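You operate a simulated robot arm through the tools that you are given. There is no shell and no other tool.

You are at the controls of a simulated robot arm. One attempt, no reset.

## Task
Scour the burnt patch off the pan with soap, then stand it on the rack.
Fine: use the green scourer and put it back. What is to be rubbed or washed off counts as gone when no trace of it is left.

Only the result counts: the job must be done as asked and must still hold three seconds after the hand-in. Knocking over, shifting, dropping, spilling or breaking anything else fails it.

## Robot
A 6-joint arm with a three-finger gripper, fixed in place. Base frame: the origin is at the foot of the arm, x ahead of it, y to its left, z up. Units: m, rad, N and s.
Its first joint turns from -2.897 to 2.897 rad. Payload 4.89 kg.
The tool frame sits at the grasp point between the pads (the TCP): z along the fingers, y along the line on which they close. The tips reach 0.03 m beyond it. Largest opening 0.164 m; the body of the gripper starts 0.125 m behind the TCP.
Orientation is that of the tool frame in the base frame, as a unit quaternion [x, y, z, w]. With the fingers straight down and closing along the base's y, the tool's x points along the base's -x, its y along +y and its z along -z.

## Interface
- The arm moves only by the tool servo_tool. Its argument "plan" is a list of rows, each a list of 6 numbers: the shift along the tool's x, y, z in units of 250 mm (1.0 is 250 mm), then the turn, a rotation vector about the tool's x, y, z in units of 120 degrees (1.0 is 120 degrees). In form: [[dx, dy, dz, ax, ay, az], ...]. A call has 1 to 20 rows; each row is the pose to reach, as a shift and turn from the pose commanded when the call began, along the tool's axes at that moment. "claw" is the opening in per cent of the stroke, from 0 (shut) to 100 (fully open), set as the call begins (left out, the last holds). A call with a number of a shift or a turn outside -1 to 1 is refused whole. Each row takes 0.2 s and may step no farther than 0.05 m and 0.15 rad from the row before; otherwise, or with a gripper value out of range, the whole call is refused. Where a pose cannot be reached the arm comes as near as it can. A force on the tool above 50 N (or 10 N above the force at the start of the call, whichever is more), or a blocked arm, ends the call early, and 0.2 s more pass. The fingers move at their own pace (about 0.108 m/s each) and stop on an object; they squeeze with about 32 N. The grip force told is the motor's: it shows also when the fingers shut on nothing. Time passes only in rows, and 0.2 s behind the last, so rows that repeat a pose let the fingers close. The reply holds the time, the measured pose of the TCP, the force on the tool along the base axes, the opening and the grip force, in the units named above and with some noise, with the torque about the TCP (base axes, N m) and any sound that the robot's microphone picked up.
- Cameras (640 x 400 px; columns grow to the right, rows downward): "scene" is fixed at [0.0399, -0.6484, 1.5688]; the picture's right is [0.61, -0.79, 0.00], its down [-0.43, -0.33, -0.84] and it looks along [0.67, 0.51, -0.54] (base axes); focal length 310 px, centre (320, 200). "wrist" rides on the gripper at [0.076, -0.002, -0.152] in the tool frame; the picture's right is [0.02, 1.00, 0.00], its down [-0.88, 0.02, -0.47] and it looks along [-0.47, 0.01, 0.88] (tool axes); focal length 247 px, centre (320, 200). There is no depth. A picture from a camera that has moved, and an enlarged one, comes with that camera's place and axes in the base frame and with its lens. The place of the scene camera against the robot may be out by one fixed shift of up to 0.025 m in any direction.
- get_image(camera): a new picture of that camera. It takes no simulated time.
- slide_trunk(by): slides the trunk up (or, below 0, down) by that many m; the arm rides with it, the base frame stays. It gives what a move gives, with no picture.
- close_up(camera, box): a new picture of the part [left, top, right, bottom] of that camera's present view, enlarged. It takes no simulated time.
- close_job(): hands the job in; it is judged then, once.

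Nothing tells you positions but the pictures and the camera data. Unless the task says otherwise, let go and move clear before handing in.

The tools are called after "Request:" by a JSON object that holds its "api" and its "payload". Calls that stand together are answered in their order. servo_tool: Moves the arm, as the interface text tells. Its arguments: {"type":"object","properties":{"plan":{"type":"array"},"claw":{"type":"number"}},"required":["plan"]} The other tools are called the same way: slide_trunk (by) slides the trunk up or down; get_image (camera) takes a picture; close_up (camera, box) takes an enlarged picture of a part of a camera's view; close_job () hands the job in.

At the start:

```text
clock: 0.0
eef_pos: [0.5661, 0.2781, 1.1429]
tcp_rot: [0.001, 1.0, 0.0, -0.001]
contact_force: [0.3, 0.0, 0.8]
ft_torque: [0.0, 0.01, 0.0]
grip_width: 0.164
grip_force: 0.0
trunk travel left (down, up): [-0.175, 0.215]
```

scene: 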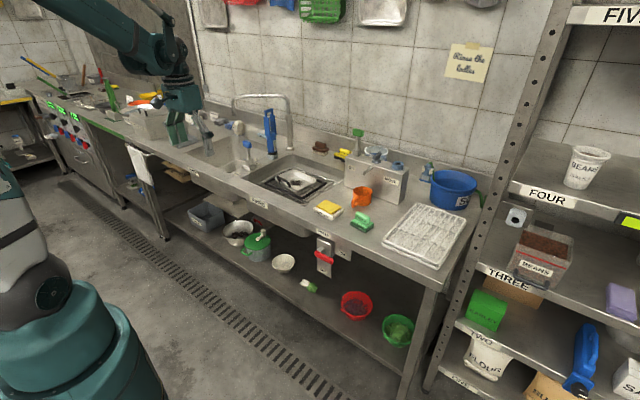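
wrist: 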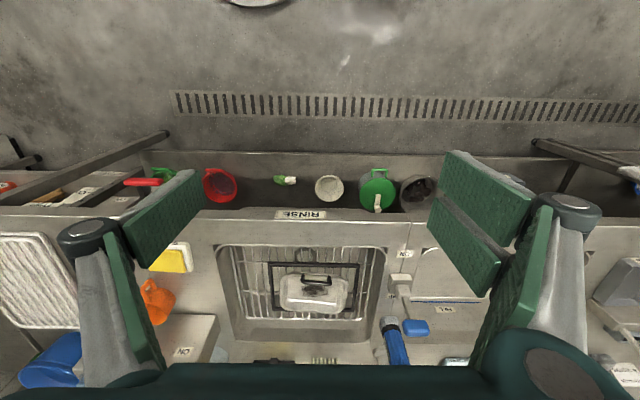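

I see a sink counter with a pan in the sink, a sponge and a green scourer on the counter, a drying rack at the right and other items around. I'll take enlarged pictures first to locate everything.

Request:
{"api": "close_up", "payload": {"camera": "scene", "box": [230, 130, 390, 230]}}

Request:
{"api": "close_up", "payload": {"camera": "scene", "box": [330, 130, 490, 280]}}

Request:
{"api": "close_up", "payload": {"camera": "scene", "box": [150, 80, 310, 180]}}

Request:
{"api": "close_up", "payload": {"camera": "wrist", "box": [200, 200, 440, 380]}}

Request:
{"api": "close_up", "payload": {"camera": "scene", "box": [420, 30, 520, 90]}}

Request:
{"api": "close_up", "payload": {"camera": "scene", "box": [180, 200, 440, 370]}}

```text
4.00 times, centred on (310, 180) of scene
camera zoom: at [0.0399, -0.6484, 1.5688], right [0.61, -0.79, 0.0], down [-0.43, -0.33, -0.84], along [0.67, 0.51, -0.54], focal length 1241 px, centre (360, 280)
```

zoom: 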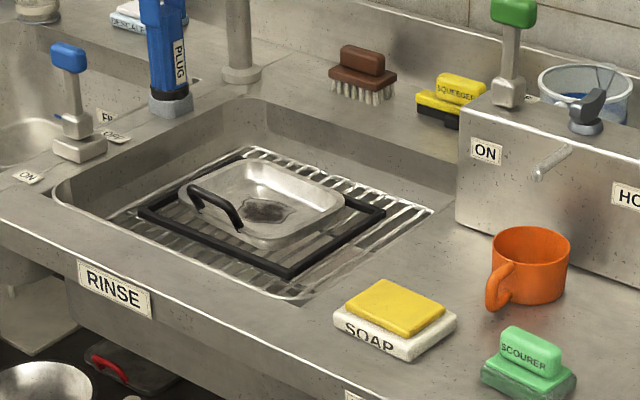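

```text
2.67 times, centred on (410, 205) of scene
camera zoom: at [0.0399, -0.6484, 1.5688], right [0.61, -0.79, 0.0], down [-0.43, -0.33, -0.84], along [0.67, 0.51, -0.54], focal length 828 px, centre (80, 187)
```

zoom: 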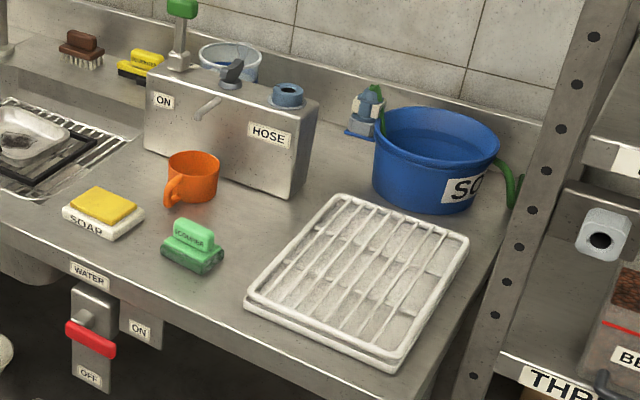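

```text
4.00 times, centred on (230, 130) of scene
camera zoom: at [0.0399, -0.6484, 1.5688], right [0.61, -0.79, 0.0], down [-0.43, -0.33, -0.84], along [0.67, 0.51, -0.54], focal length 1241 px, centre (680, 480)
```

zoom: 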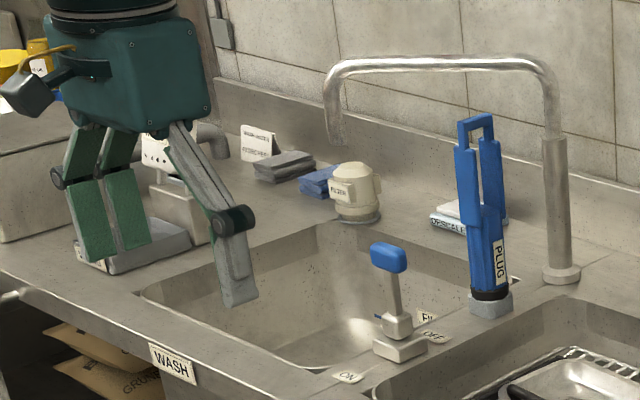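

```text
2.22 times, centred on (320, 290) of wrist
camera zoom: at [0.49, 0.2772, 1.2969], right [-0.02, 1.0, 0.0], down [0.88, 0.02, 0.47], along [0.47, 0.01, -0.88], focal length 549 px, centre (320, 0)
```

zoom: 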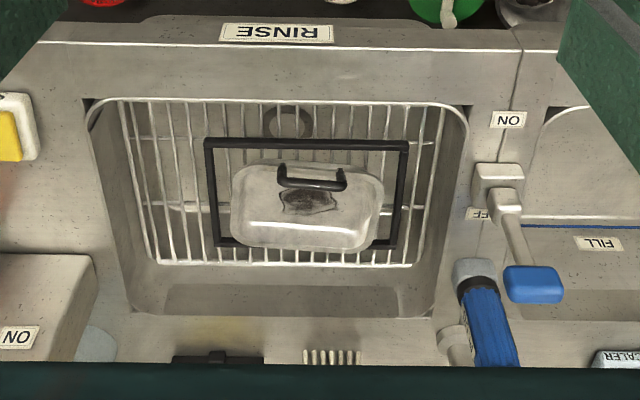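

```text
6.40 times, centred on (470, 60) of scene
camera zoom: at [0.0399, -0.6484, 1.5688], right [0.61, -0.79, 0.0], down [-0.43, -0.33, -0.84], along [0.67, 0.51, -0.54], focal length 1986 px, centre (-640, 1096)
```

zoom: 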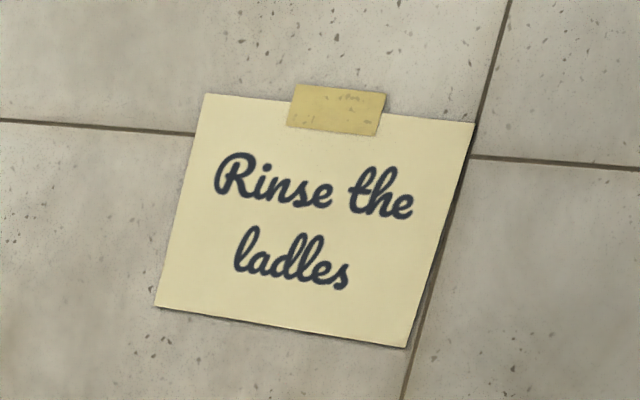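

```text
2.35 times, centred on (310, 285) of scene
camera zoom: at [0.0399, -0.6484, 1.5688], right [0.61, -0.79, 0.0], down [-0.43, -0.33, -0.84], along [0.67, 0.51, -0.54], focal length 730 px, centre (344, 0)
```

zoom: 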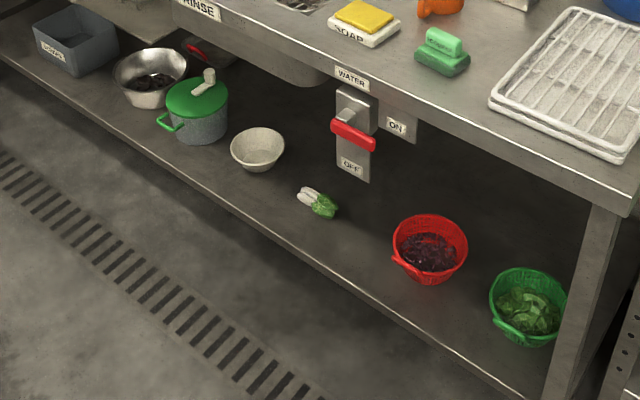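

Request:
{"api": "close_up", "payload": {"camera": "scene", "box": [255, 160, 335, 210]}}

Request:
{"api": "close_up", "payload": {"camera": "wrist", "box": [270, 250, 390, 325]}}

Request:
{"api": "close_up", "payload": {"camera": "scene", "box": [305, 185, 385, 235]}}

Request:
{"api": "close_up", "payload": {"camera": "scene", "box": [375, 190, 495, 275]}}

Request:
{"api": "close_up", "payload": {"camera": "wrist", "box": [0, 210, 240, 390]}}

```text
8.00 times, centred on (295, 185) of scene
camera zoom: at [0.0399, -0.6484, 1.5688], right [0.61, -0.79, 0.0], down [-0.43, -0.33, -0.84], along [0.67, 0.51, -0.54], focal length 2482 px, centre (520, 320)
```

zoom: 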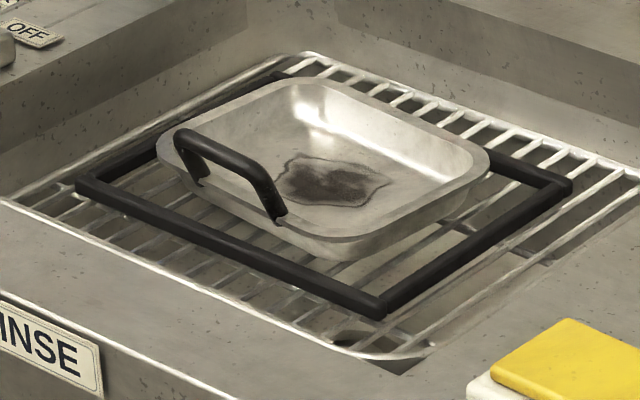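

```text
5.33 times, centred on (330, 288) of wrist
camera zoom: at [0.49, 0.2772, 1.2969], right [-0.02, 1.0, 0.0], down [0.88, 0.02, 0.47], along [0.47, 0.01, -0.88], focal length 1317 px, centre (267, -267)
```

zoom: 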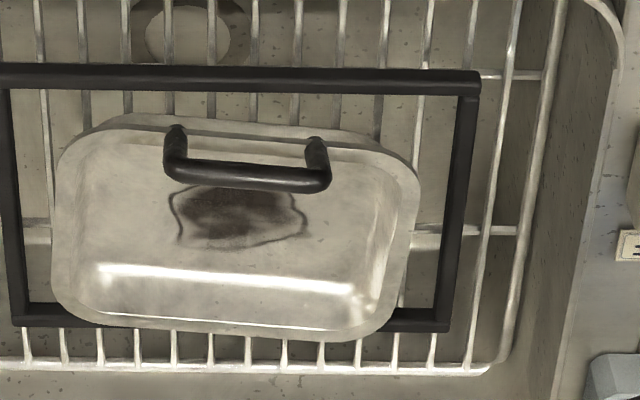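

```text
8.00 times, centred on (345, 210) of scene
camera zoom: at [0.0399, -0.6484, 1.5688], right [0.61, -0.79, 0.0], down [-0.43, -0.33, -0.84], along [0.67, 0.51, -0.54], focal length 2482 px, centre (120, 120)
```

zoom: 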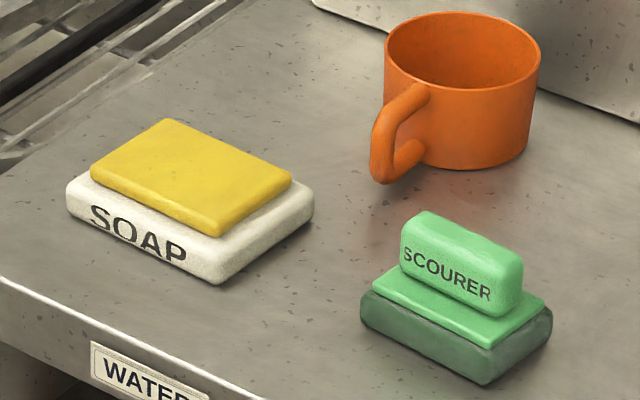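

```text
4.71 times, centred on (435, 232) of scene
camera zoom: at [0.0399, -0.6484, 1.5688], right [0.61, -0.79, 0.0], down [-0.43, -0.33, -0.84], along [0.67, 0.51, -0.54], focal length 1460 px, centre (-221, 47)
```

zoom: 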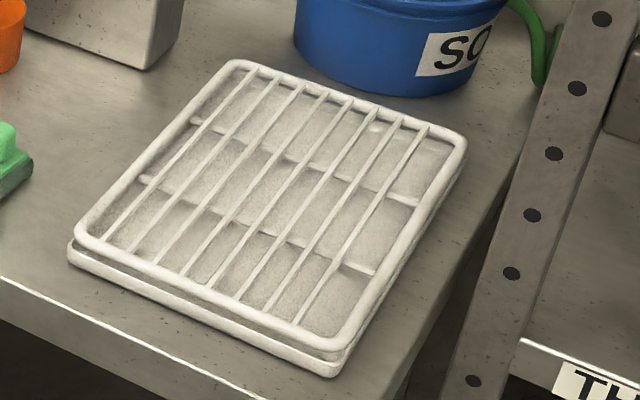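

```text
2.22 times, centred on (120, 300) of wrist
camera zoom: at [0.49, 0.2772, 1.2969], right [-0.02, 1.0, 0.0], down [0.88, 0.02, 0.47], along [0.47, 0.01, -0.88], focal length 549 px, centre (764, -22)
```

zoom: 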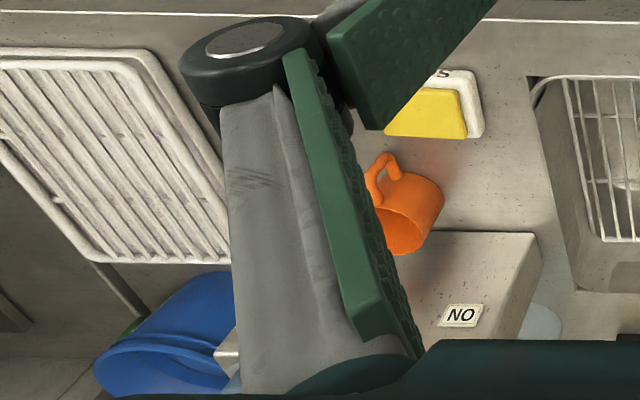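

The pan (burnt patch about x 1.06, y 0.28, z 0.79) sits in the rinse sink with its bail handle toward me. The soap is near (0.86, -0.07), the green scourer near (0.87, -0.21) and the white rack near (0.95, -0.42). I'll fly over to the scourer at height to see it through the wrist camera.

Request:
{"api": "servo_tool", "payload": {"plan": [[-0.06, -0.16, 0, 0, 0, 0], [-0.12, -0.32, 0, 0, 0, 0], [-0.18, -0.48, 0, 0, 0, 0], [-0.24, -0.64, 0, 0, 0, 0], [-0.3, -0.8, 0, 0, 0, 0], [-0.36, -0.96, 0, 0, 0, 0]]}}

```text
clock: 1.4
eef_pos: [0.6566, 0.0394, 1.1437]
tcp_rot: [0.0, 1.0, 0.0, 0.0]
contact_force: [-0.3, -0.3, 0.3]
ft_torque: [-0.14, -0.08, -0.02]
grip_width: 0.1641
grip_force: 0.0
trunk travel left (down, up): [-0.175, 0.215]
```

The arm moved as commanded, nothing touched. Continuing to above the scourer and then taking a look.

Request:
{"api": "servo_tool", "payload": {"plan": [[-0.06, -0.16, 0, 0, 0, 0], [-0.12, -0.32, 0, 0, 0, 0], [-0.18, -0.48, 0, 0, 0, 0], [-0.24, -0.64, 0, 0, 0, 0], [-0.3, -0.8, 0, 0, 0, 0], [-0.36, -0.96, 0, 0, 0, 0]]}}

Request:
{"api": "get_image", "payload": {"camera": "wrist"}}

Request:
{"api": "get_image", "payload": {"camera": "scene"}}

```text
clock: 2.8
eef_pos: [0.7446, -0.2002, 1.1447]
tcp_rot: [0.0, 1.0, 0.0, 0.0]
contact_force: [-0.9, 2.3, 0.6]
ft_torque: [-0.24, -0.14, -0.02]
grip_width: 0.1639
grip_force: 0.1
trunk travel left (down, up): [-0.175, 0.215]
```

```text
taken
camera wrist: at [0.6678, -0.2013, 1.2977], right [-0.02, 1.0, 0.0], down [0.88, 0.02, 0.47], along [0.47, 0.01, -0.88], focal length 247 px, centre (320, 200)
```

wrist: 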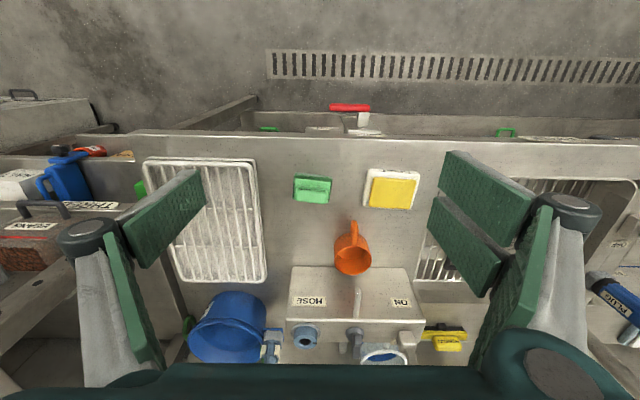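

```text
taken
```

scene: 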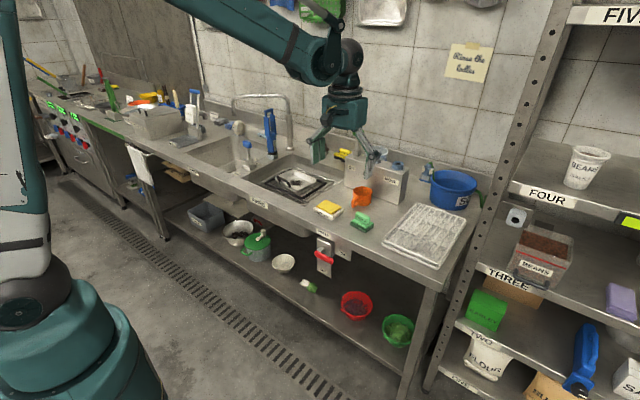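

Request:
{"api": "close_up", "payload": {"camera": "wrist", "box": [260, 130, 440, 240]}}

Request:
{"api": "close_up", "payload": {"camera": "wrist", "box": [120, 130, 290, 300]}}

Request:
{"api": "close_up", "payload": {"camera": "wrist", "box": [290, 160, 350, 210]}}

```text
3.56 times, centred on (350, 185) of wrist
camera zoom: at [0.6678, -0.2013, 1.2977], right [-0.02, 1.0, 0.0], down [0.88, 0.02, 0.47], along [0.47, 0.01, -0.88], focal length 878 px, centre (213, 253)
```

zoom: 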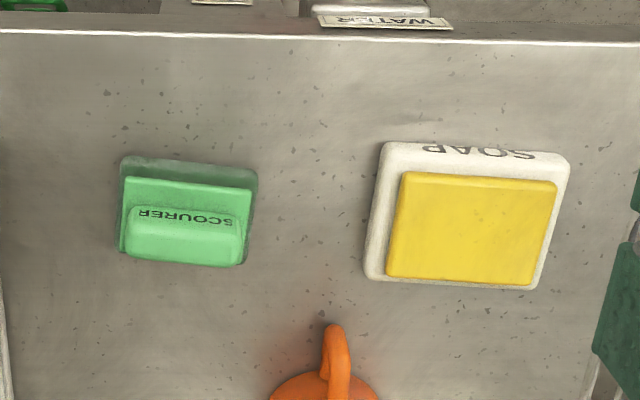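

```text
2.35 times, centred on (205, 215) of wrist
camera zoom: at [0.6678, -0.2013, 1.2977], right [-0.02, 1.0, 0.0], down [0.88, 0.02, 0.47], along [0.47, 0.01, -0.88], focal length 581 px, centre (591, 165)
```

zoom: 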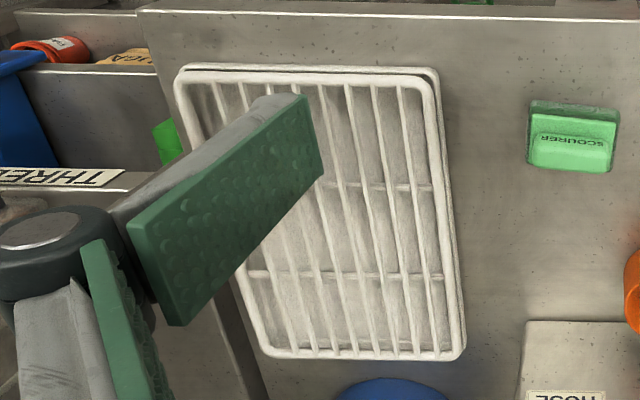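

```text
8.00 times, centred on (320, 185) of wrist
camera zoom: at [0.6678, -0.2013, 1.2977], right [-0.02, 1.0, 0.0], down [0.88, 0.02, 0.47], along [0.47, 0.01, -0.88], focal length 1976 px, centre (320, 320)
```

zoom: 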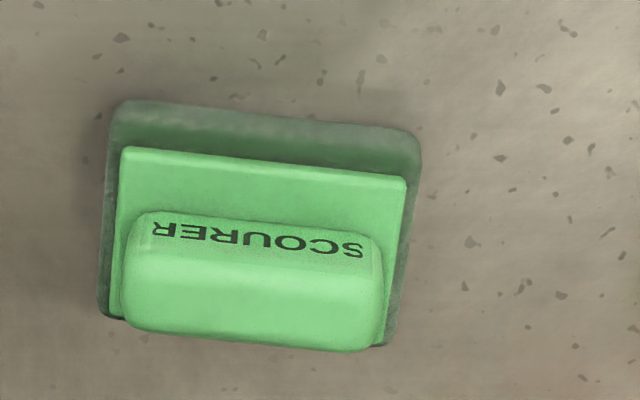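

The scourer is at about (0.872, -0.212) with its bar top near z 0.905 and turned about 5° clockwise, and the soap is at about (0.87, -0.06, 0.88). The pan is far out, so before grasping I'll check that a forward-tilted tool can reach it and look at it closely.

Request:
{"api": "servo_tool", "payload": {"plan": [[-0.03, 0.16, 0, 0, 0, 0], [-0.06, 0.32, 0, 0, 0, 0], [-0.09, 0.48, 0, 0, 0, 0], [-0.12, 0.64, 0, 0, 0, 0], [-0.15, 0.8, 0, 0, 0, 0], [-0.18, 0.96, 0, 0, 0, 0]]}}

Request:
{"api": "servo_tool", "payload": {"plan": [[0, 0.16, 0, 0, -0.049, 0], [0, 0.32, 0, 0, -0.098, 0], [0, 0.48, 0, 0, -0.147, 0], [0, 0.64, 0, 0, -0.196, 0], [0, 0.8, 0, 0, -0.245, 0], [0, 0.96, 0, 0, -0.2917, 0]]}}

Request:
{"api": "get_image", "payload": {"camera": "wrist"}}

```text
clock: 4.2
eef_pos: [0.7924, 0.0357, 1.1458]
tcp_rot: [0.0, 1.0, 0.0, 0.0]
contact_force: [0.4, -1.1, 0.4]
ft_torque: [0.26, -0.04, 0.01]
grip_width: 0.1641
grip_force: 0.0
trunk travel left (down, up): [-0.175, 0.215]
```

```text
clock: 5.6
eef_pos: [0.7905, 0.2756, 1.1447]
tcp_rot: [0.0, 0.954, 0.0, 0.301]
contact_force: [1.1, -1.2, -0.5]
ft_torque: [0.16, 0.03, 0.13]
grip_width: 0.164
grip_force: 0.0
trunk travel left (down, up): [-0.175, 0.215]
```

```text
taken
camera wrist: at [0.6416, 0.2755, 1.2272], right [-0.02, 1.0, -0.01], down [0.45, 0.02, 0.89], along [0.89, 0.01, -0.45], focal length 247 px, centre (320, 200)
```

wrist: 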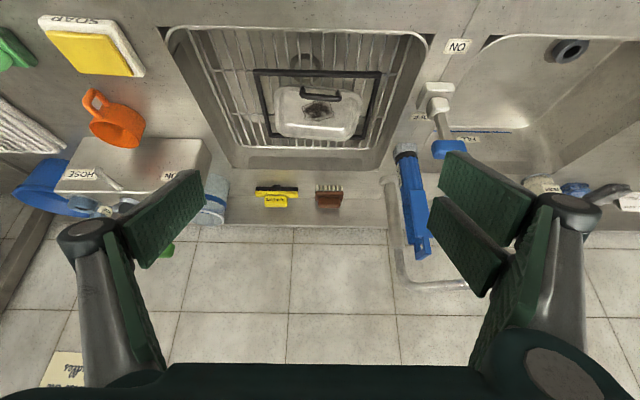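

Request:
{"api": "close_up", "payload": {"camera": "wrist", "box": [245, 60, 395, 154]}}

Request:
{"api": "get_image", "payload": {"camera": "scene"}}

```text
4.26 times, centred on (320, 107) of wrist
camera zoom: at [0.6416, 0.2755, 1.2272], right [-0.02, 1.0, -0.01], down [0.45, 0.02, 0.89], along [0.89, 0.01, -0.45], focal length 1051 px, centre (320, 596)
```

zoom: 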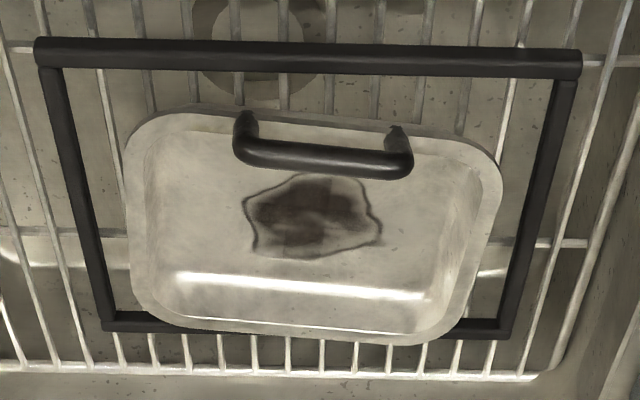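

```text
taken
```

scene: 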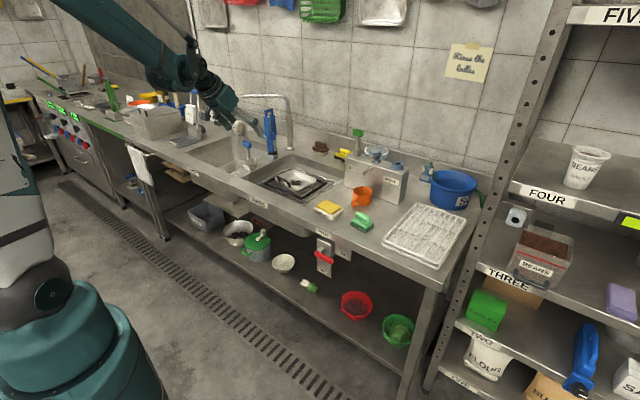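

The tilted tool works here and the pan is clearly seen, with the patch lying just behind the bail handle. I'll narrow the fingers and go forward and down to hover over the pan to test the reach.

Request:
{"api": "servo_tool", "payload": {"plan": [[-0.081, 0, 0.163, 0, 0, 0], [-0.163, 0, 0.326, 0, 0, 0], [-0.244, 0, 0.489, 0, 0, 0], [-0.325, 0, 0.651, 0, 0, 0], [-0.407, 0, 0.814, 0, 0, 0], [-0.488, 0, 0.977, 0, 0, 0]], "claw": 55}}

Request:
{"api": "get_image", "payload": {"camera": "wrist"}}

Request:
{"api": "get_image", "payload": {"camera": "scene"}}

```text
clock: 7.0
eef_pos: [1.0298, 0.2749, 1.016]
tcp_rot: [0.0, 0.953, 0.0, 0.302]
contact_force: [-1.6, -0.7, 1.5]
ft_torque: [0.03, -0.07, 0.0]
grip_width: 0.0901
grip_force: 0.2
trunk travel left (down, up): [-0.175, 0.215]
```

```text
taken
camera wrist: at [0.8795, 0.2759, 1.0969], right [-0.02, 1.0, -0.01], down [0.45, 0.02, 0.89], along [0.89, 0.01, -0.45], focal length 247 px, centre (320, 200)
```

wrist: 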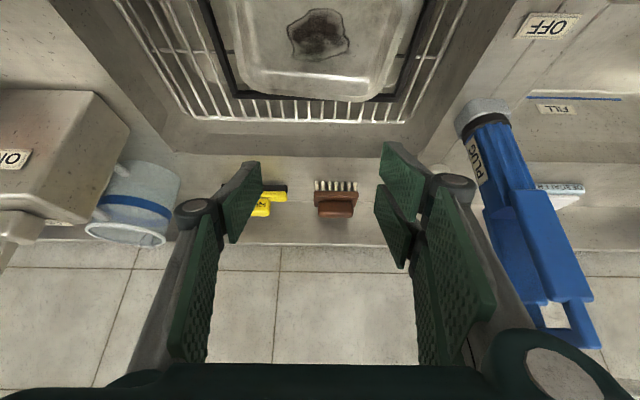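

```text
taken
```

scene: 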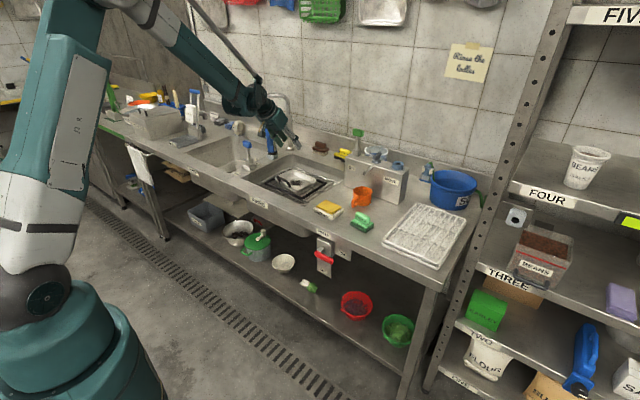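

The reach with a 35° tilt is fine so far, and triangulating gives the patch at about x 1.025–1.083, y 0.235–0.311, z 0.79, with the handle bar near (0.966, 0.278, 0.848). I'll test lower and a little farther, staying clear of the pan.

Request:
{"api": "servo_tool", "payload": {"plan": [[0.041, 0, 0.154, 0, 0, 0], [0.082, 0, 0.309, 0, 0, 0], [0.123, 0, 0.463, 0, 0, 0], [0.164, 0, 0.6, 0, 0, 0]]}}

Request:
{"api": "get_image", "payload": {"camera": "wrist"}}

Request:
{"api": "close_up", "payload": {"camera": "scene", "box": [215, 100, 375, 220]}}

```text
clock: 8.0
eef_pos: [1.0816, 0.2767, 0.8676]
tcp_rot: [0.0, 0.954, 0.0, 0.301]
contact_force: [-1.1, -0.9, 0.0]
ft_torque: [0.04, -0.08, 0.03]
grip_width: 0.0904
grip_force: 0.0
trunk travel left (down, up): [-0.175, 0.215]
```

```text
taken
camera wrist: at [0.9325, 0.2758, 0.9498], right [-0.02, 1.0, -0.01], down [0.45, 0.02, 0.89], along [0.89, 0.01, -0.45], focal length 247 px, centre (320, 200)
```

wrist: 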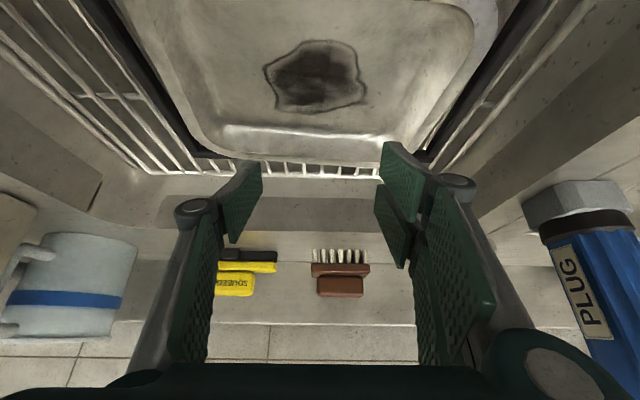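

```text
3.33 times, centred on (295, 160) of scene
camera zoom: at [0.0399, -0.6484, 1.5688], right [0.61, -0.79, 0.0], down [-0.43, -0.33, -0.84], along [0.67, 0.51, -0.54], focal length 1034 px, centre (403, 333)
```

zoom: 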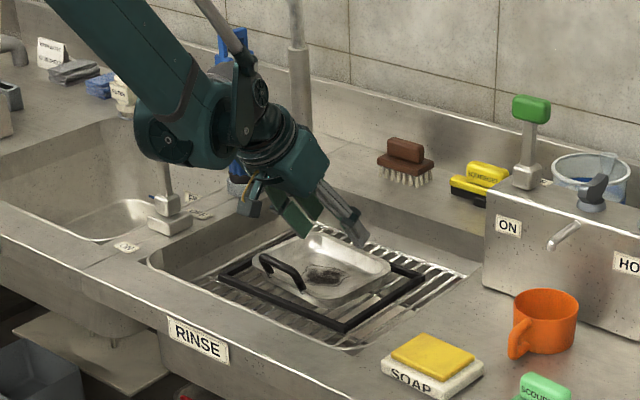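

The tool comfortably reaches the patch with a 35° tilt, so I'll grip the scourer bar by its ends with that same tilt. First I back out upward, then swing over to the scourer.

Request:
{"api": "servo_tool", "payload": {"plan": [[-0.072, 0, -0.145, 0, 0, 0], [-0.144, 0, -0.29, 0, 0, 0], [-0.216, 0, -0.434, 0, 0, 0], [-0.288, 0, -0.579, 0, 0, 0], [-0.36, 0, -0.724, 0, 0, 0]]}}

Request:
{"api": "servo_tool", "payload": {"plan": [[0.0838, -0.137, -0.0796, 0, 0, 0], [0.1676, -0.274, -0.159, 0, 0, 0], [0.2514, -0.411, -0.239, 0, 0, 0], [0.335, -0.549, -0.318, 0, 0, 0], [0.419, -0.686, -0.398, 0, 0, 0], [0.503, -0.823, -0.477, 0, 0, 0], [0.5865, -0.96, -0.557, 0, 0, 0]]}}

```text
clock: 9.2
eef_pos: [1.0532, 0.2772, 1.0659]
tcp_rot: [0.0, 0.954, 0.0, 0.3]
contact_force: [0.6, 0.5, -0.6]
ft_torque: [-0.06, 0.03, -0.06]
grip_width: 0.09
grip_force: 0.0
trunk travel left (down, up): [-0.175, 0.215]
```

```text
clock: 10.8
eef_pos: [0.8545, 0.0386, 1.0978]
tcp_rot: [0.001, 0.954, -0.001, 0.301]
contact_force: [1.1, 0.1, -1.1]
ft_torque: [-0.13, 0.11, -0.08]
grip_width: 0.0901
grip_force: 0.1
trunk travel left (down, up): [-0.175, 0.215]
```

Request:
{"api": "servo_tool", "payload": {"plan": [[0.0334, -0.166, 0.0563, 0.0043, 0, 0.0062], [0.0668, -0.332, 0.1127, 0.0086, 0, 0.0123], [0.1, -0.498, 0.169, 0.0129, 0, 0.0185], [0.1335, -0.664, 0.2253, 0.0172, 0, 0.0246], [0.1669, -0.83, 0.2817, 0.0215, 0, 0.0308], [0.2003, -0.996, 0.338, 0.0258, 0, 0.0369]]}}

Request:
{"api": "get_image", "payload": {"camera": "wrist"}}

Request:
{"api": "close_up", "payload": {"camera": "scene", "box": [285, 140, 435, 250]}}

```text
clock: 12.2
eef_pos: [0.8619, -0.2112, 0.9982]
tcp_rot: [0.045, 0.953, -0.015, 0.3]
contact_force: [-0.8, 1.0, 0.8]
ft_torque: [-0.18, -0.05, -0.1]
grip_width: 0.0903
grip_force: 0.1
trunk travel left (down, up): [-0.175, 0.215]
```

```text
taken
camera wrist: at [0.7126, -0.198, 1.0811], right [0.08, 1.0, -0.01], down [0.45, -0.02, 0.89], along [0.89, -0.07, -0.45], focal length 247 px, centre (320, 200)
```

wrist: 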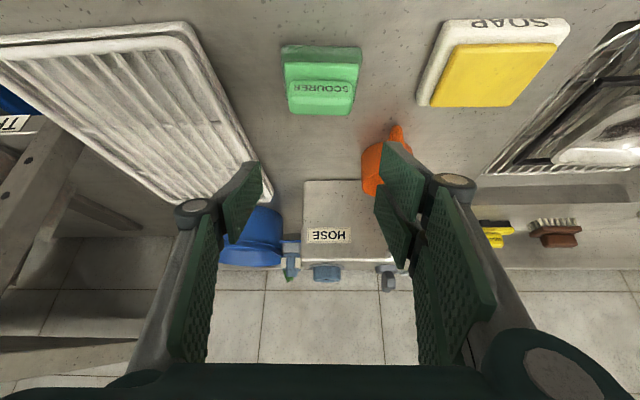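

```text
3.64 times, centred on (360, 195) of scene
camera zoom: at [0.0399, -0.6484, 1.5688], right [0.61, -0.79, 0.0], down [-0.43, -0.33, -0.84], along [0.67, 0.51, -0.54], focal length 1128 px, centre (174, 218)
```

zoom: 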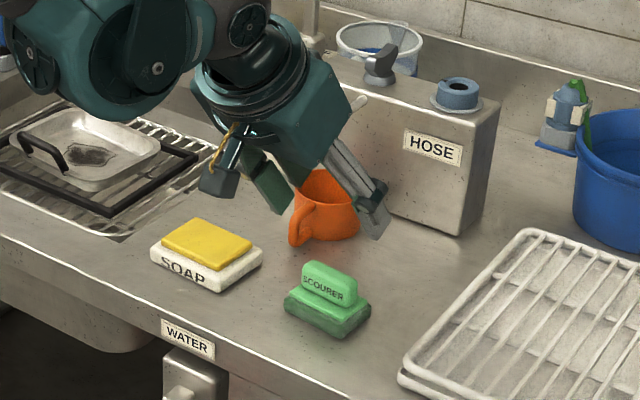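

Request:
{"api": "close_up", "payload": {"camera": "wrist", "box": [260, 30, 390, 130]}}

Request:
{"api": "close_up", "payload": {"camera": "wrist", "box": [400, 0, 590, 120]}}

```text
4.00 times, centred on (325, 80) of wrist
camera zoom: at [0.7126, -0.198, 1.0811], right [0.08, 1.0, -0.01], down [0.45, -0.02, 0.89], along [0.89, -0.07, -0.45], focal length 988 px, centre (300, 680)
```

zoom: 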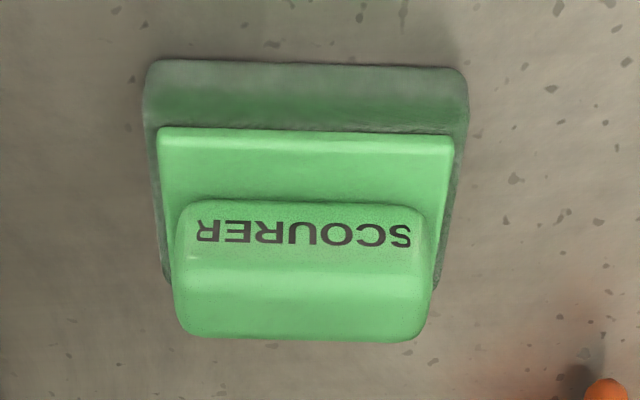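

```text
3.33 times, centred on (495, 60) of wrist
camera zoom: at [0.7126, -0.198, 1.0811], right [0.08, 1.0, -0.01], down [0.45, -0.02, 0.89], along [0.89, -0.07, -0.45], focal length 823 px, centre (-263, 667)
```

zoom: 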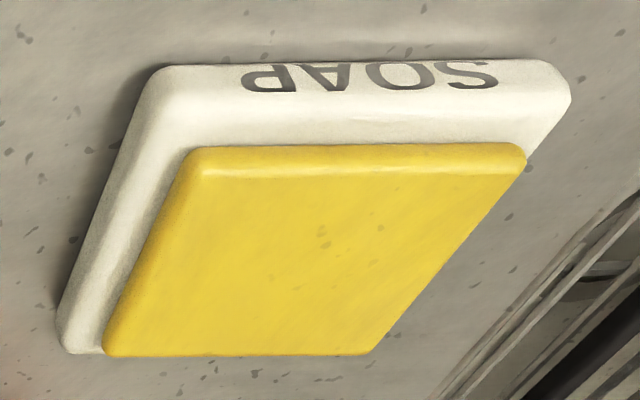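

The scourer sits square between the fingers; I make its bar top about 0.907, plate top about 0.882. I'll lower straight down with the tips ending just above the plate and check before closing.

Request:
{"api": "servo_tool", "payload": {"plan": [[0.0465, 0, 0.0664, 0, 0, 0], [0.093, 0, 0.1327, 0, 0, 0], [0.1395, 0, 0.199, 0, 0, 0], [0.1815, 0, 0.259, 0, 0, 0]]}}

Request:
{"api": "get_image", "payload": {"camera": "wrist"}}

Request:
{"api": "close_up", "payload": {"camera": "scene", "box": [325, 170, 405, 240]}}

```text
clock: 13.2
eef_pos: [0.8617, -0.2124, 0.9195]
tcp_rot: [0.045, 0.952, -0.014, 0.301]
contact_force: [-0.7, 0.1, 0.2]
ft_torque: [-0.01, -0.05, -0.01]
grip_width: 0.0901
grip_force: 0.1
trunk travel left (down, up): [-0.175, 0.215]
```

```text
taken
camera wrist: at [0.7126, -0.1989, 1.0016], right [0.08, 1.0, -0.01], down [0.45, -0.02, 0.89], along [0.89, -0.07, -0.45], focal length 247 px, centre (320, 200)
```

wrist: 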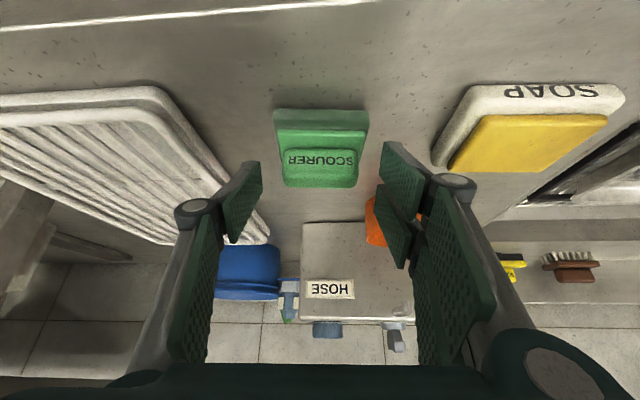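

```text
5.71 times, centred on (365, 205) of scene
camera zoom: at [0.0399, -0.6484, 1.5688], right [0.61, -0.79, 0.0], down [-0.43, -0.33, -0.84], along [0.67, 0.51, -0.54], focal length 1773 px, centre (63, 171)
```

zoom: 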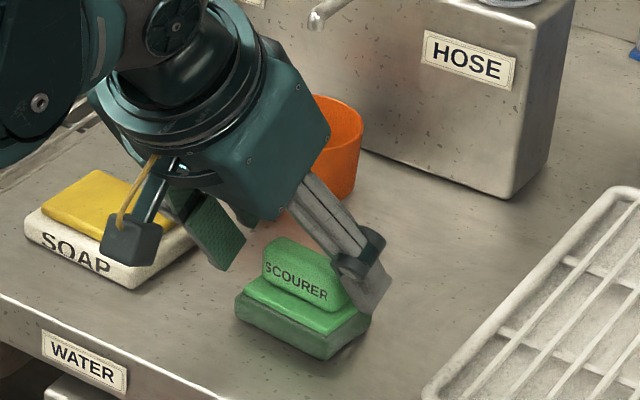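

Request:
{"api": "servo_tool", "payload": {"plan": [[0, 0, 0, 0, 0, 0], [0, 0, 0, 0, 0, 0], [0, 0, 0, 0, 0, 0], [0, 0, 0, 0, 0, 0]], "claw": 15}}

Request:
{"api": "get_image", "payload": {"camera": "wrist"}}

Request:
{"api": "close_up", "payload": {"camera": "scene", "box": [325, 170, 405, 240]}}

```text
clock: 14.2
eef_pos: [0.8609, -0.2127, 0.9199]
tcp_rot: [0.045, 0.953, -0.014, 0.301]
contact_force: [0.3, 0.5, 0.9]
ft_torque: [-0.05, 0.01, 0.02]
grip_width: 0.0591
grip_force: 31.9
trunk travel left (down, up): [-0.175, 0.215]
```

```text
taken
camera wrist: at [0.7129, -0.1989, 1.0015], right [0.08, 1.0, -0.01], down [0.45, -0.02, 0.89], along [0.89, -0.07, -0.45], focal length 247 px, centre (320, 200)
```

wrist: 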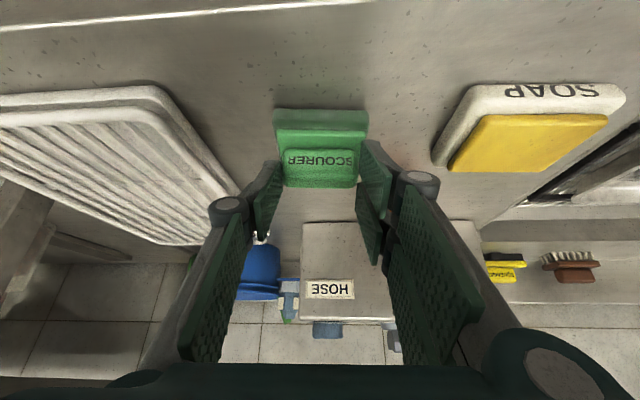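

```text
5.71 times, centred on (365, 205) of scene
camera zoom: at [0.0399, -0.6484, 1.5688], right [0.61, -0.79, 0.0], down [-0.43, -0.33, -0.84], along [0.67, 0.51, -0.54], focal length 1773 px, centre (63, 171)
```

zoom: 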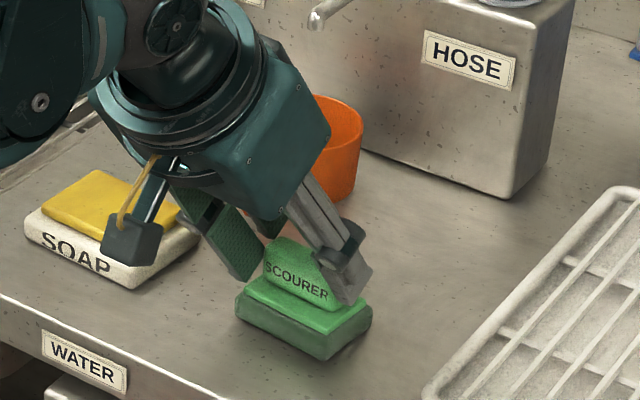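

The fingers stopped on the bar at 0.059 m with full grip force. I'll lift straight up 10 cm and check that the scourer is held firmly.

Request:
{"api": "servo_tool", "payload": {"plan": [[-0.0344, 0, -0.0492, 0, 0, 0], [-0.0918, 0, -0.1311, 0, 0, 0], [-0.1606, 0, -0.2294, 0, 0, 0], [-0.2294, 0, -0.3277, 0, 0, 0]]}}

Request:
{"api": "close_up", "payload": {"camera": "scene", "box": [315, 140, 415, 220]}}

Request:
{"api": "get_image", "payload": {"camera": "wrist"}}

```text
clock: 15.2
eef_pos: [0.8614, -0.211, 1.0214]
tcp_rot: [0.045, 0.953, -0.013, 0.301]
contact_force: [0.5, -0.3, -1.3]
ft_torque: [0.01, 0.09, 0.0]
grip_width: 0.0591
grip_force: 32.4
trunk travel left (down, up): [-0.175, 0.215]
```

```text
5.00 times, centred on (365, 180) of scene
camera zoom: at [0.0399, -0.6484, 1.5688], right [0.61, -0.79, 0.0], down [-0.43, -0.33, -0.84], along [0.67, 0.51, -0.54], focal length 1552 px, centre (95, 300)
```

zoom: 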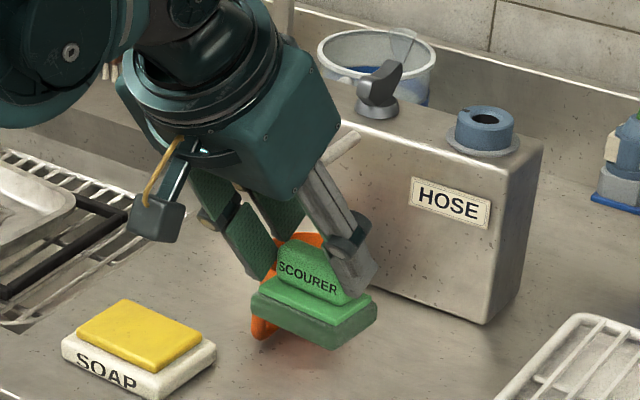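

```text
taken
camera wrist: at [0.7117, -0.1979, 1.1025], right [0.08, 1.0, -0.01], down [0.45, -0.02, 0.89], along [0.89, -0.07, -0.45], focal length 247 px, centre (320, 200)
```

wrist: 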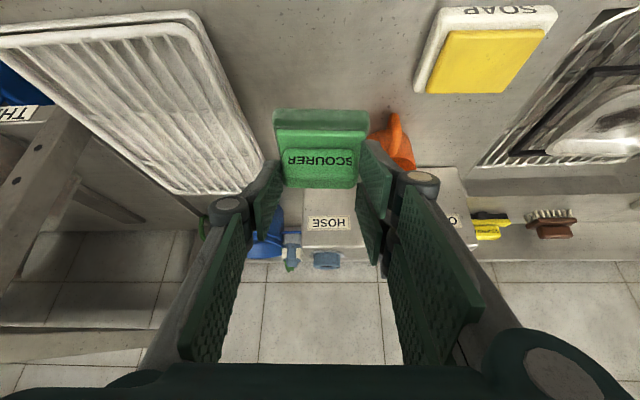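

Request:
{"api": "servo_tool", "payload": {"plan": [[0.0194, 0.1434, -0.0136, 0, 0, 0], [0.0387, 0.2869, -0.0271, 0, 0, 0], [0.0581, 0.4303, -0.0407, 0, 0, 0], [0.0774, 0.5737, -0.0542, 0, 0, 0]]}}

Request:
{"api": "servo_tool", "payload": {"plan": [[0.0459, 0, 0.0655, 0, 0, 0], [0.0918, 0, 0.1311, 0, 0, 0], [0.12, 0, 0.1714, 0, 0, 0], [0.1377, 0, 0.1966, 0, 0, 0]]}}

Request:
{"api": "get_image", "payload": {"camera": "wrist"}}

Request:
{"api": "close_up", "payload": {"camera": "scene", "box": [295, 160, 375, 230]}}

```text
clock: 16.2
eef_pos: [0.8488, -0.0669, 1.0188]
tcp_rot: [0.045, 0.953, -0.014, 0.3]
contact_force: [0.4, -0.4, -0.8]
ft_torque: [0.17, 0.0, 0.11]
grip_width: 0.0595
grip_force: 31.7
trunk travel left (down, up): [-0.175, 0.215]
```

```text
clock: 17.2
eef_pos: [0.8526, -0.0664, 0.9605]
tcp_rot: [0.045, 0.953, -0.015, 0.3]
contact_force: [0.3, 0.4, -0.1]
ft_torque: [0.05, 0.01, -0.01]
grip_width: 0.0594
grip_force: 32.4
trunk travel left (down, up): [-0.175, 0.215]
```

```text
taken
camera wrist: at [0.7017, -0.0531, 1.0421], right [0.08, 1.0, -0.01], down [0.45, -0.02, 0.89], along [0.89, -0.07, -0.45], focal length 247 px, centre (320, 200)
```

wrist: 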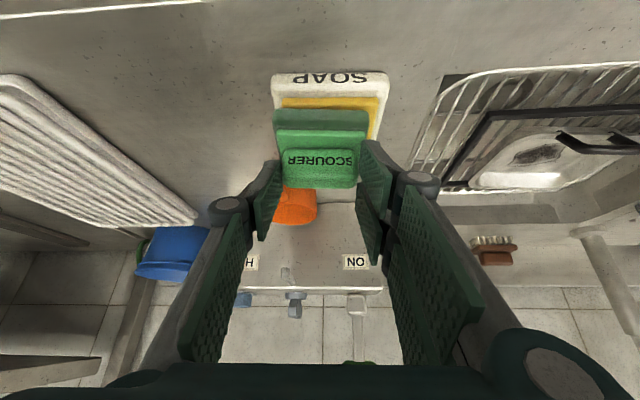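

```text
5.71 times, centred on (335, 195) of scene
camera zoom: at [0.0399, -0.6484, 1.5688], right [0.61, -0.79, 0.0], down [-0.43, -0.33, -0.84], along [0.67, 0.51, -0.54], focal length 1773 px, centre (234, 229)
```

zoom: 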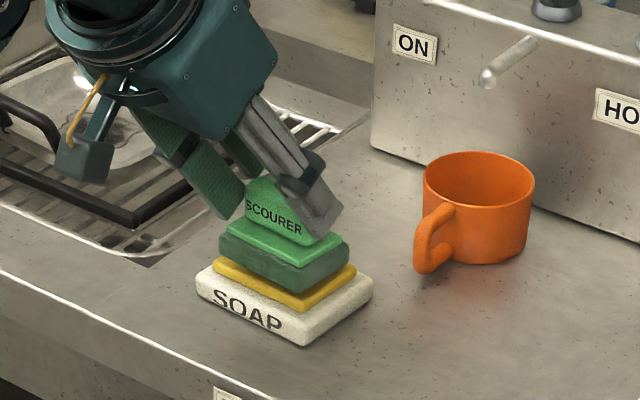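

The scourer hovers square over the soap, about 1 cm above. I'll lower it in small steps and read the force.

Request:
{"api": "servo_tool", "payload": {"plan": [[0.0057, 0, 0.0082, 0, 0, 0], [0.0115, 0, 0.0164, 0, 0, 0], [0.0172, 0, 0.0246, 0, 0, 0], [0.0229, 0, 0.0328, 0, 0, 0]]}}

```text
clock: 18.2
eef_pos: [0.8514, -0.0659, 0.9494]
tcp_rot: [0.044, 0.953, -0.014, 0.3]
contact_force: [0.3, -1.2, -0.5]
ft_torque: [-0.02, -0.02, -0.01]
grip_width: 0.0594
grip_force: 31.9
trunk travel left (down, up): [-0.175, 0.215]
```

Request:
{"api": "servo_tool", "payload": {"plan": [[0.0034, 0, 0.0049, 0, 0, 0], [0.0069, 0, 0.0098, 0, 0, 0], [0.0092, 0, 0.0131, 0, 0, 0]]}}

Request:
{"api": "close_up", "payload": {"camera": "scene", "box": [305, 170, 365, 220]}}

```text
clock: 19.0
eef_pos: [0.8504, -0.0652, 0.9471]
tcp_rot: [0.045, 0.952, -0.015, 0.302]
contact_force: [4.1, -1.4, 26.9]
ft_torque: [-0.08, -0.54, -0.03]
grip_width: 0.0594
grip_force: 31.8
trunk travel left (down, up): [-0.175, 0.215]
```

```text
8.00 times, centred on (335, 195) of scene
camera zoom: at [0.0399, -0.6484, 1.5688], right [0.61, -0.79, 0.0], down [-0.43, -0.33, -0.84], along [0.67, 0.51, -0.54], focal length 2482 px, centre (200, 240)
```

zoom: 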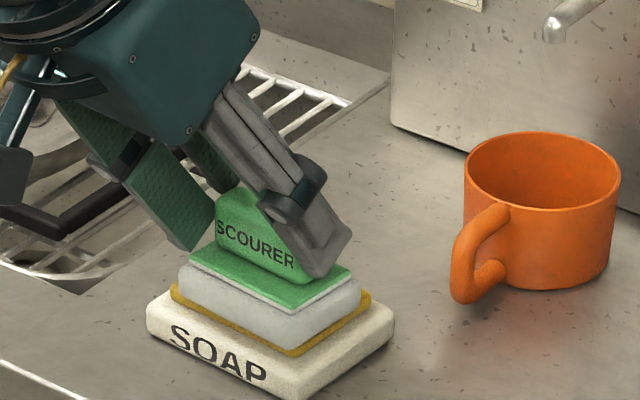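

The pad touched at about 27 N and has turned white with suds, so it is soaped. I'll lift straight up and check that the soap dish has not shifted.

Request:
{"api": "servo_tool", "payload": {"plan": [[-0.0115, 0, -0.0164, 0, 0, 0], [-0.0459, 0, -0.0655, 0, 0, 0], [-0.1032, 0, -0.1474, 0, 0, 0], [-0.1606, 0, -0.2294, 0, 0, 0], [-0.2065, 0, -0.2949, 0, 0, 0]]}}

Request:
{"api": "close_up", "payload": {"camera": "scene", "box": [295, 150, 385, 235]}}

Request:
{"api": "get_image", "payload": {"camera": "wrist"}}

```text
clock: 20.2
eef_pos: [0.8512, -0.0659, 1.0356]
tcp_rot: [0.045, 0.953, -0.014, 0.3]
contact_force: [-1.0, -0.6, -0.8]
ft_torque: [0.02, -0.01, -0.02]
grip_width: 0.0593
grip_force: 31.8
trunk travel left (down, up): [-0.175, 0.215]
```

```text
4.71 times, centred on (340, 192) of scene
camera zoom: at [0.0399, -0.6484, 1.5688], right [0.61, -0.79, 0.0], down [-0.43, -0.33, -0.84], along [0.67, 0.51, -0.54], focal length 1460 px, centre (226, 235)
```

zoom: 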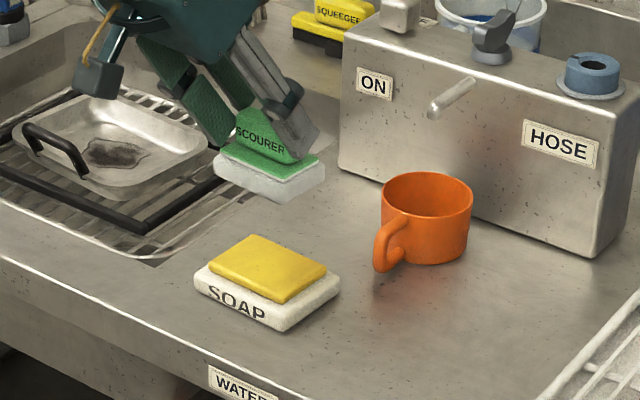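

```text
taken
camera wrist: at [0.7027, -0.053, 1.1177], right [0.08, 1.0, -0.01], down [0.45, -0.02, 0.89], along [0.89, -0.07, -0.45], focal length 247 px, centre (320, 200)
```

wrist: 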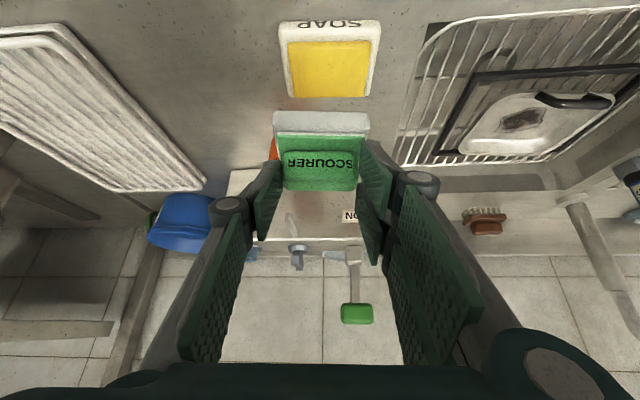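

Request:
{"api": "close_up", "payload": {"camera": "wrist", "box": [260, 100, 390, 200]}}

Request:
{"api": "close_up", "payload": {"camera": "scene", "box": [325, 160, 375, 200]}}

```text
4.00 times, centred on (325, 150) of wrist
camera zoom: at [0.7027, -0.053, 1.1177], right [0.08, 1.0, -0.01], down [0.45, -0.02, 0.89], along [0.89, -0.07, -0.45], focal length 988 px, centre (300, 400)
```

zoom: 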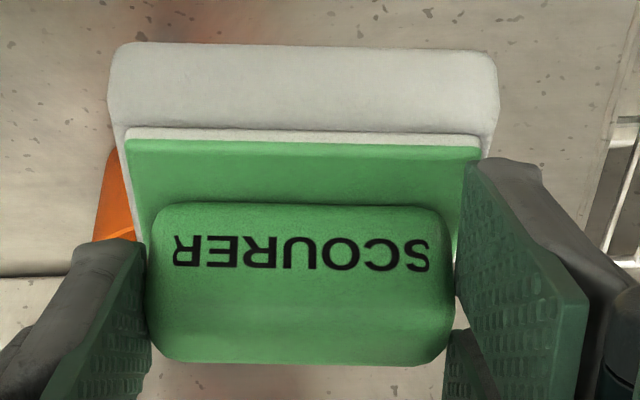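

```text
10.00 times, centred on (350, 180) of scene
camera zoom: at [0.0399, -0.6484, 1.5688], right [0.61, -0.79, 0.0], down [-0.43, -0.33, -0.84], along [0.67, 0.51, -0.54], focal length 3103 px, centre (20, 400)
```

zoom: 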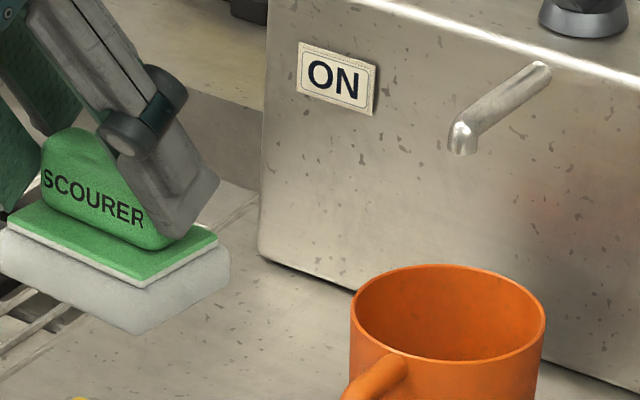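

The soap is unmoved and the scourer is still level and firmly held. I'll carry it over to hover above the burnt patch.

Request:
{"api": "servo_tool", "payload": {"plan": [[-0.0191, 0.179, 0.0133, 0, 0, 0], [-0.0381, 0.358, 0.0267, 0, 0, 0], [-0.0572, 0.537, 0.04, 0, 0, 0], [-0.0762, 0.716, 0.0534, 0, 0, 0], [-0.0953, 0.895, 0.0667, 0, 0, 0]]}}

Request:
{"api": "servo_tool", "payload": {"plan": [[-0.0406, 0.1027, 0.131, 0, 0, 0], [-0.0813, 0.2053, 0.262, 0, 0, 0], [-0.1219, 0.308, 0.393, 0, 0, 0], [-0.1626, 0.4106, 0.524, 0, 0, 0], [-0.2032, 0.5133, 0.655, 0, 0, 0]]}}

Request:
{"api": "get_image", "payload": {"camera": "wrist"}}

Request:
{"api": "close_up", "payload": {"camera": "scene", "box": [245, 130, 345, 210]}}

```text
clock: 21.4
eef_pos: [0.9008, 0.1532, 1.0377]
tcp_rot: [0.044, 0.952, -0.014, 0.302]
contact_force: [-0.9, -1.6, -0.6]
ft_torque: [0.17, -0.04, 0.1]
grip_width: 0.0591
grip_force: 32.2
trunk travel left (down, up): [-0.175, 0.215]
```

```text
clock: 22.6
eef_pos: [1.0451, 0.2686, 0.9301]
tcp_rot: [0.046, 0.952, -0.015, 0.302]
contact_force: [-0.8, -0.2, 1.2]
ft_torque: [0.17, -0.03, 0.07]
grip_width: 0.0592
grip_force: 31.8
trunk travel left (down, up): [-0.175, 0.215]
```

```text
taken
camera wrist: at [0.8974, 0.2815, 1.0127], right [0.08, 1.0, -0.01], down [0.45, -0.02, 0.89], along [0.89, -0.07, -0.45], focal length 247 px, centre (320, 200)
```

wrist: 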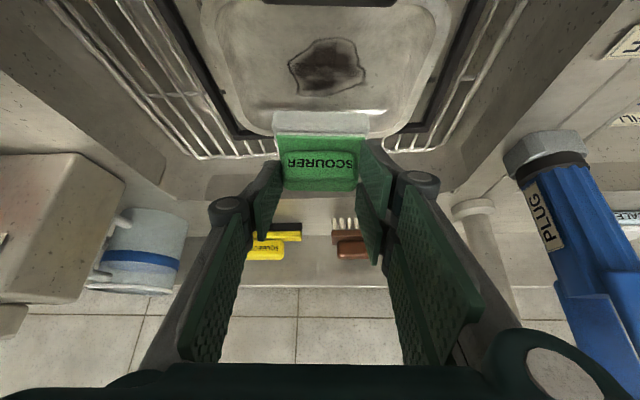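

```text
5.00 times, centred on (295, 170) of scene
camera zoom: at [0.0399, -0.6484, 1.5688], right [0.61, -0.79, 0.0], down [-0.43, -0.33, -0.84], along [0.67, 0.51, -0.54], focal length 1552 px, centre (445, 350)
```

zoom: 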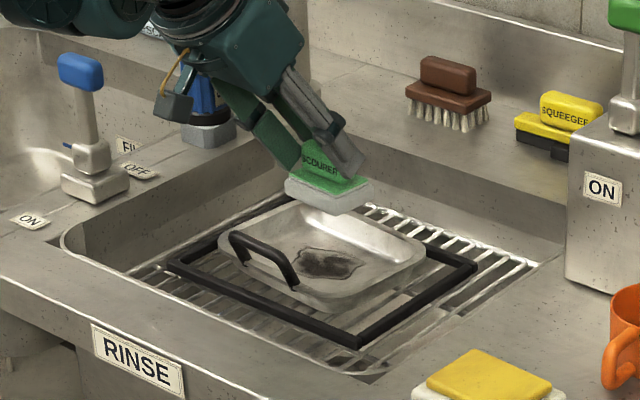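

The aligned view puts the patch centre at (1.054, 0.272), right under the pad. I'll descend most of the way, then ease into contact.

Request:
{"api": "servo_tool", "payload": {"plan": [[0.0574, 0, 0.0819, 0, 0, 0], [0.1147, 0, 0.1639, 0, 0, 0], [0.161, 0, 0.23, 0, 0, 0]]}}

Request:
{"api": "get_image", "payload": {"camera": "wrist"}}

Request:
{"api": "close_up", "payload": {"camera": "scene", "box": [255, 150, 335, 210]}}

```text
clock: 23.4
eef_pos: [1.047, 0.2688, 0.8607]
tcp_rot: [0.045, 0.952, -0.014, 0.301]
contact_force: [-0.5, -0.1, -0.5]
ft_torque: [0.03, -0.03, 0.04]
grip_width: 0.0592
grip_force: 32.1
trunk travel left (down, up): [-0.175, 0.215]
```

```text
taken
camera wrist: at [0.898, 0.2828, 0.9426], right [0.08, 1.0, -0.01], down [0.45, -0.02, 0.89], along [0.89, -0.07, -0.45], focal length 247 px, centre (320, 200)
```

wrist: 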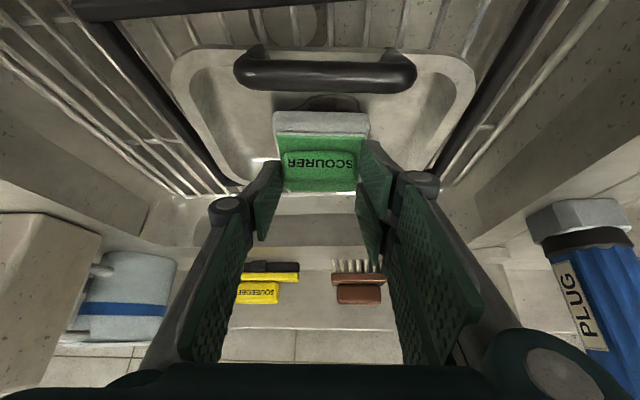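

```text
6.67 times, centred on (295, 180) of scene
camera zoom: at [0.0399, -0.6484, 1.5688], right [0.61, -0.79, 0.0], down [-0.43, -0.33, -0.84], along [0.67, 0.51, -0.54], focal length 2069 px, centre (487, 333)
```

zoom: 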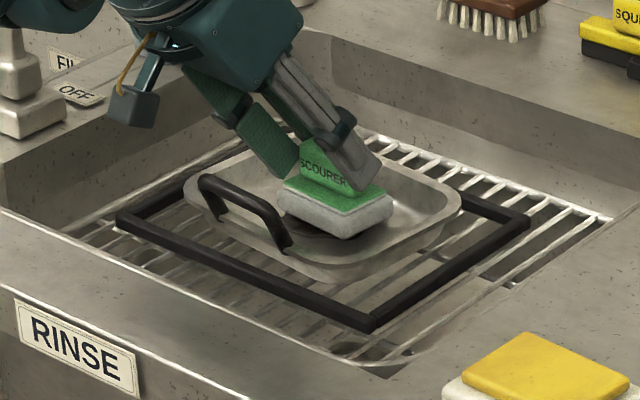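

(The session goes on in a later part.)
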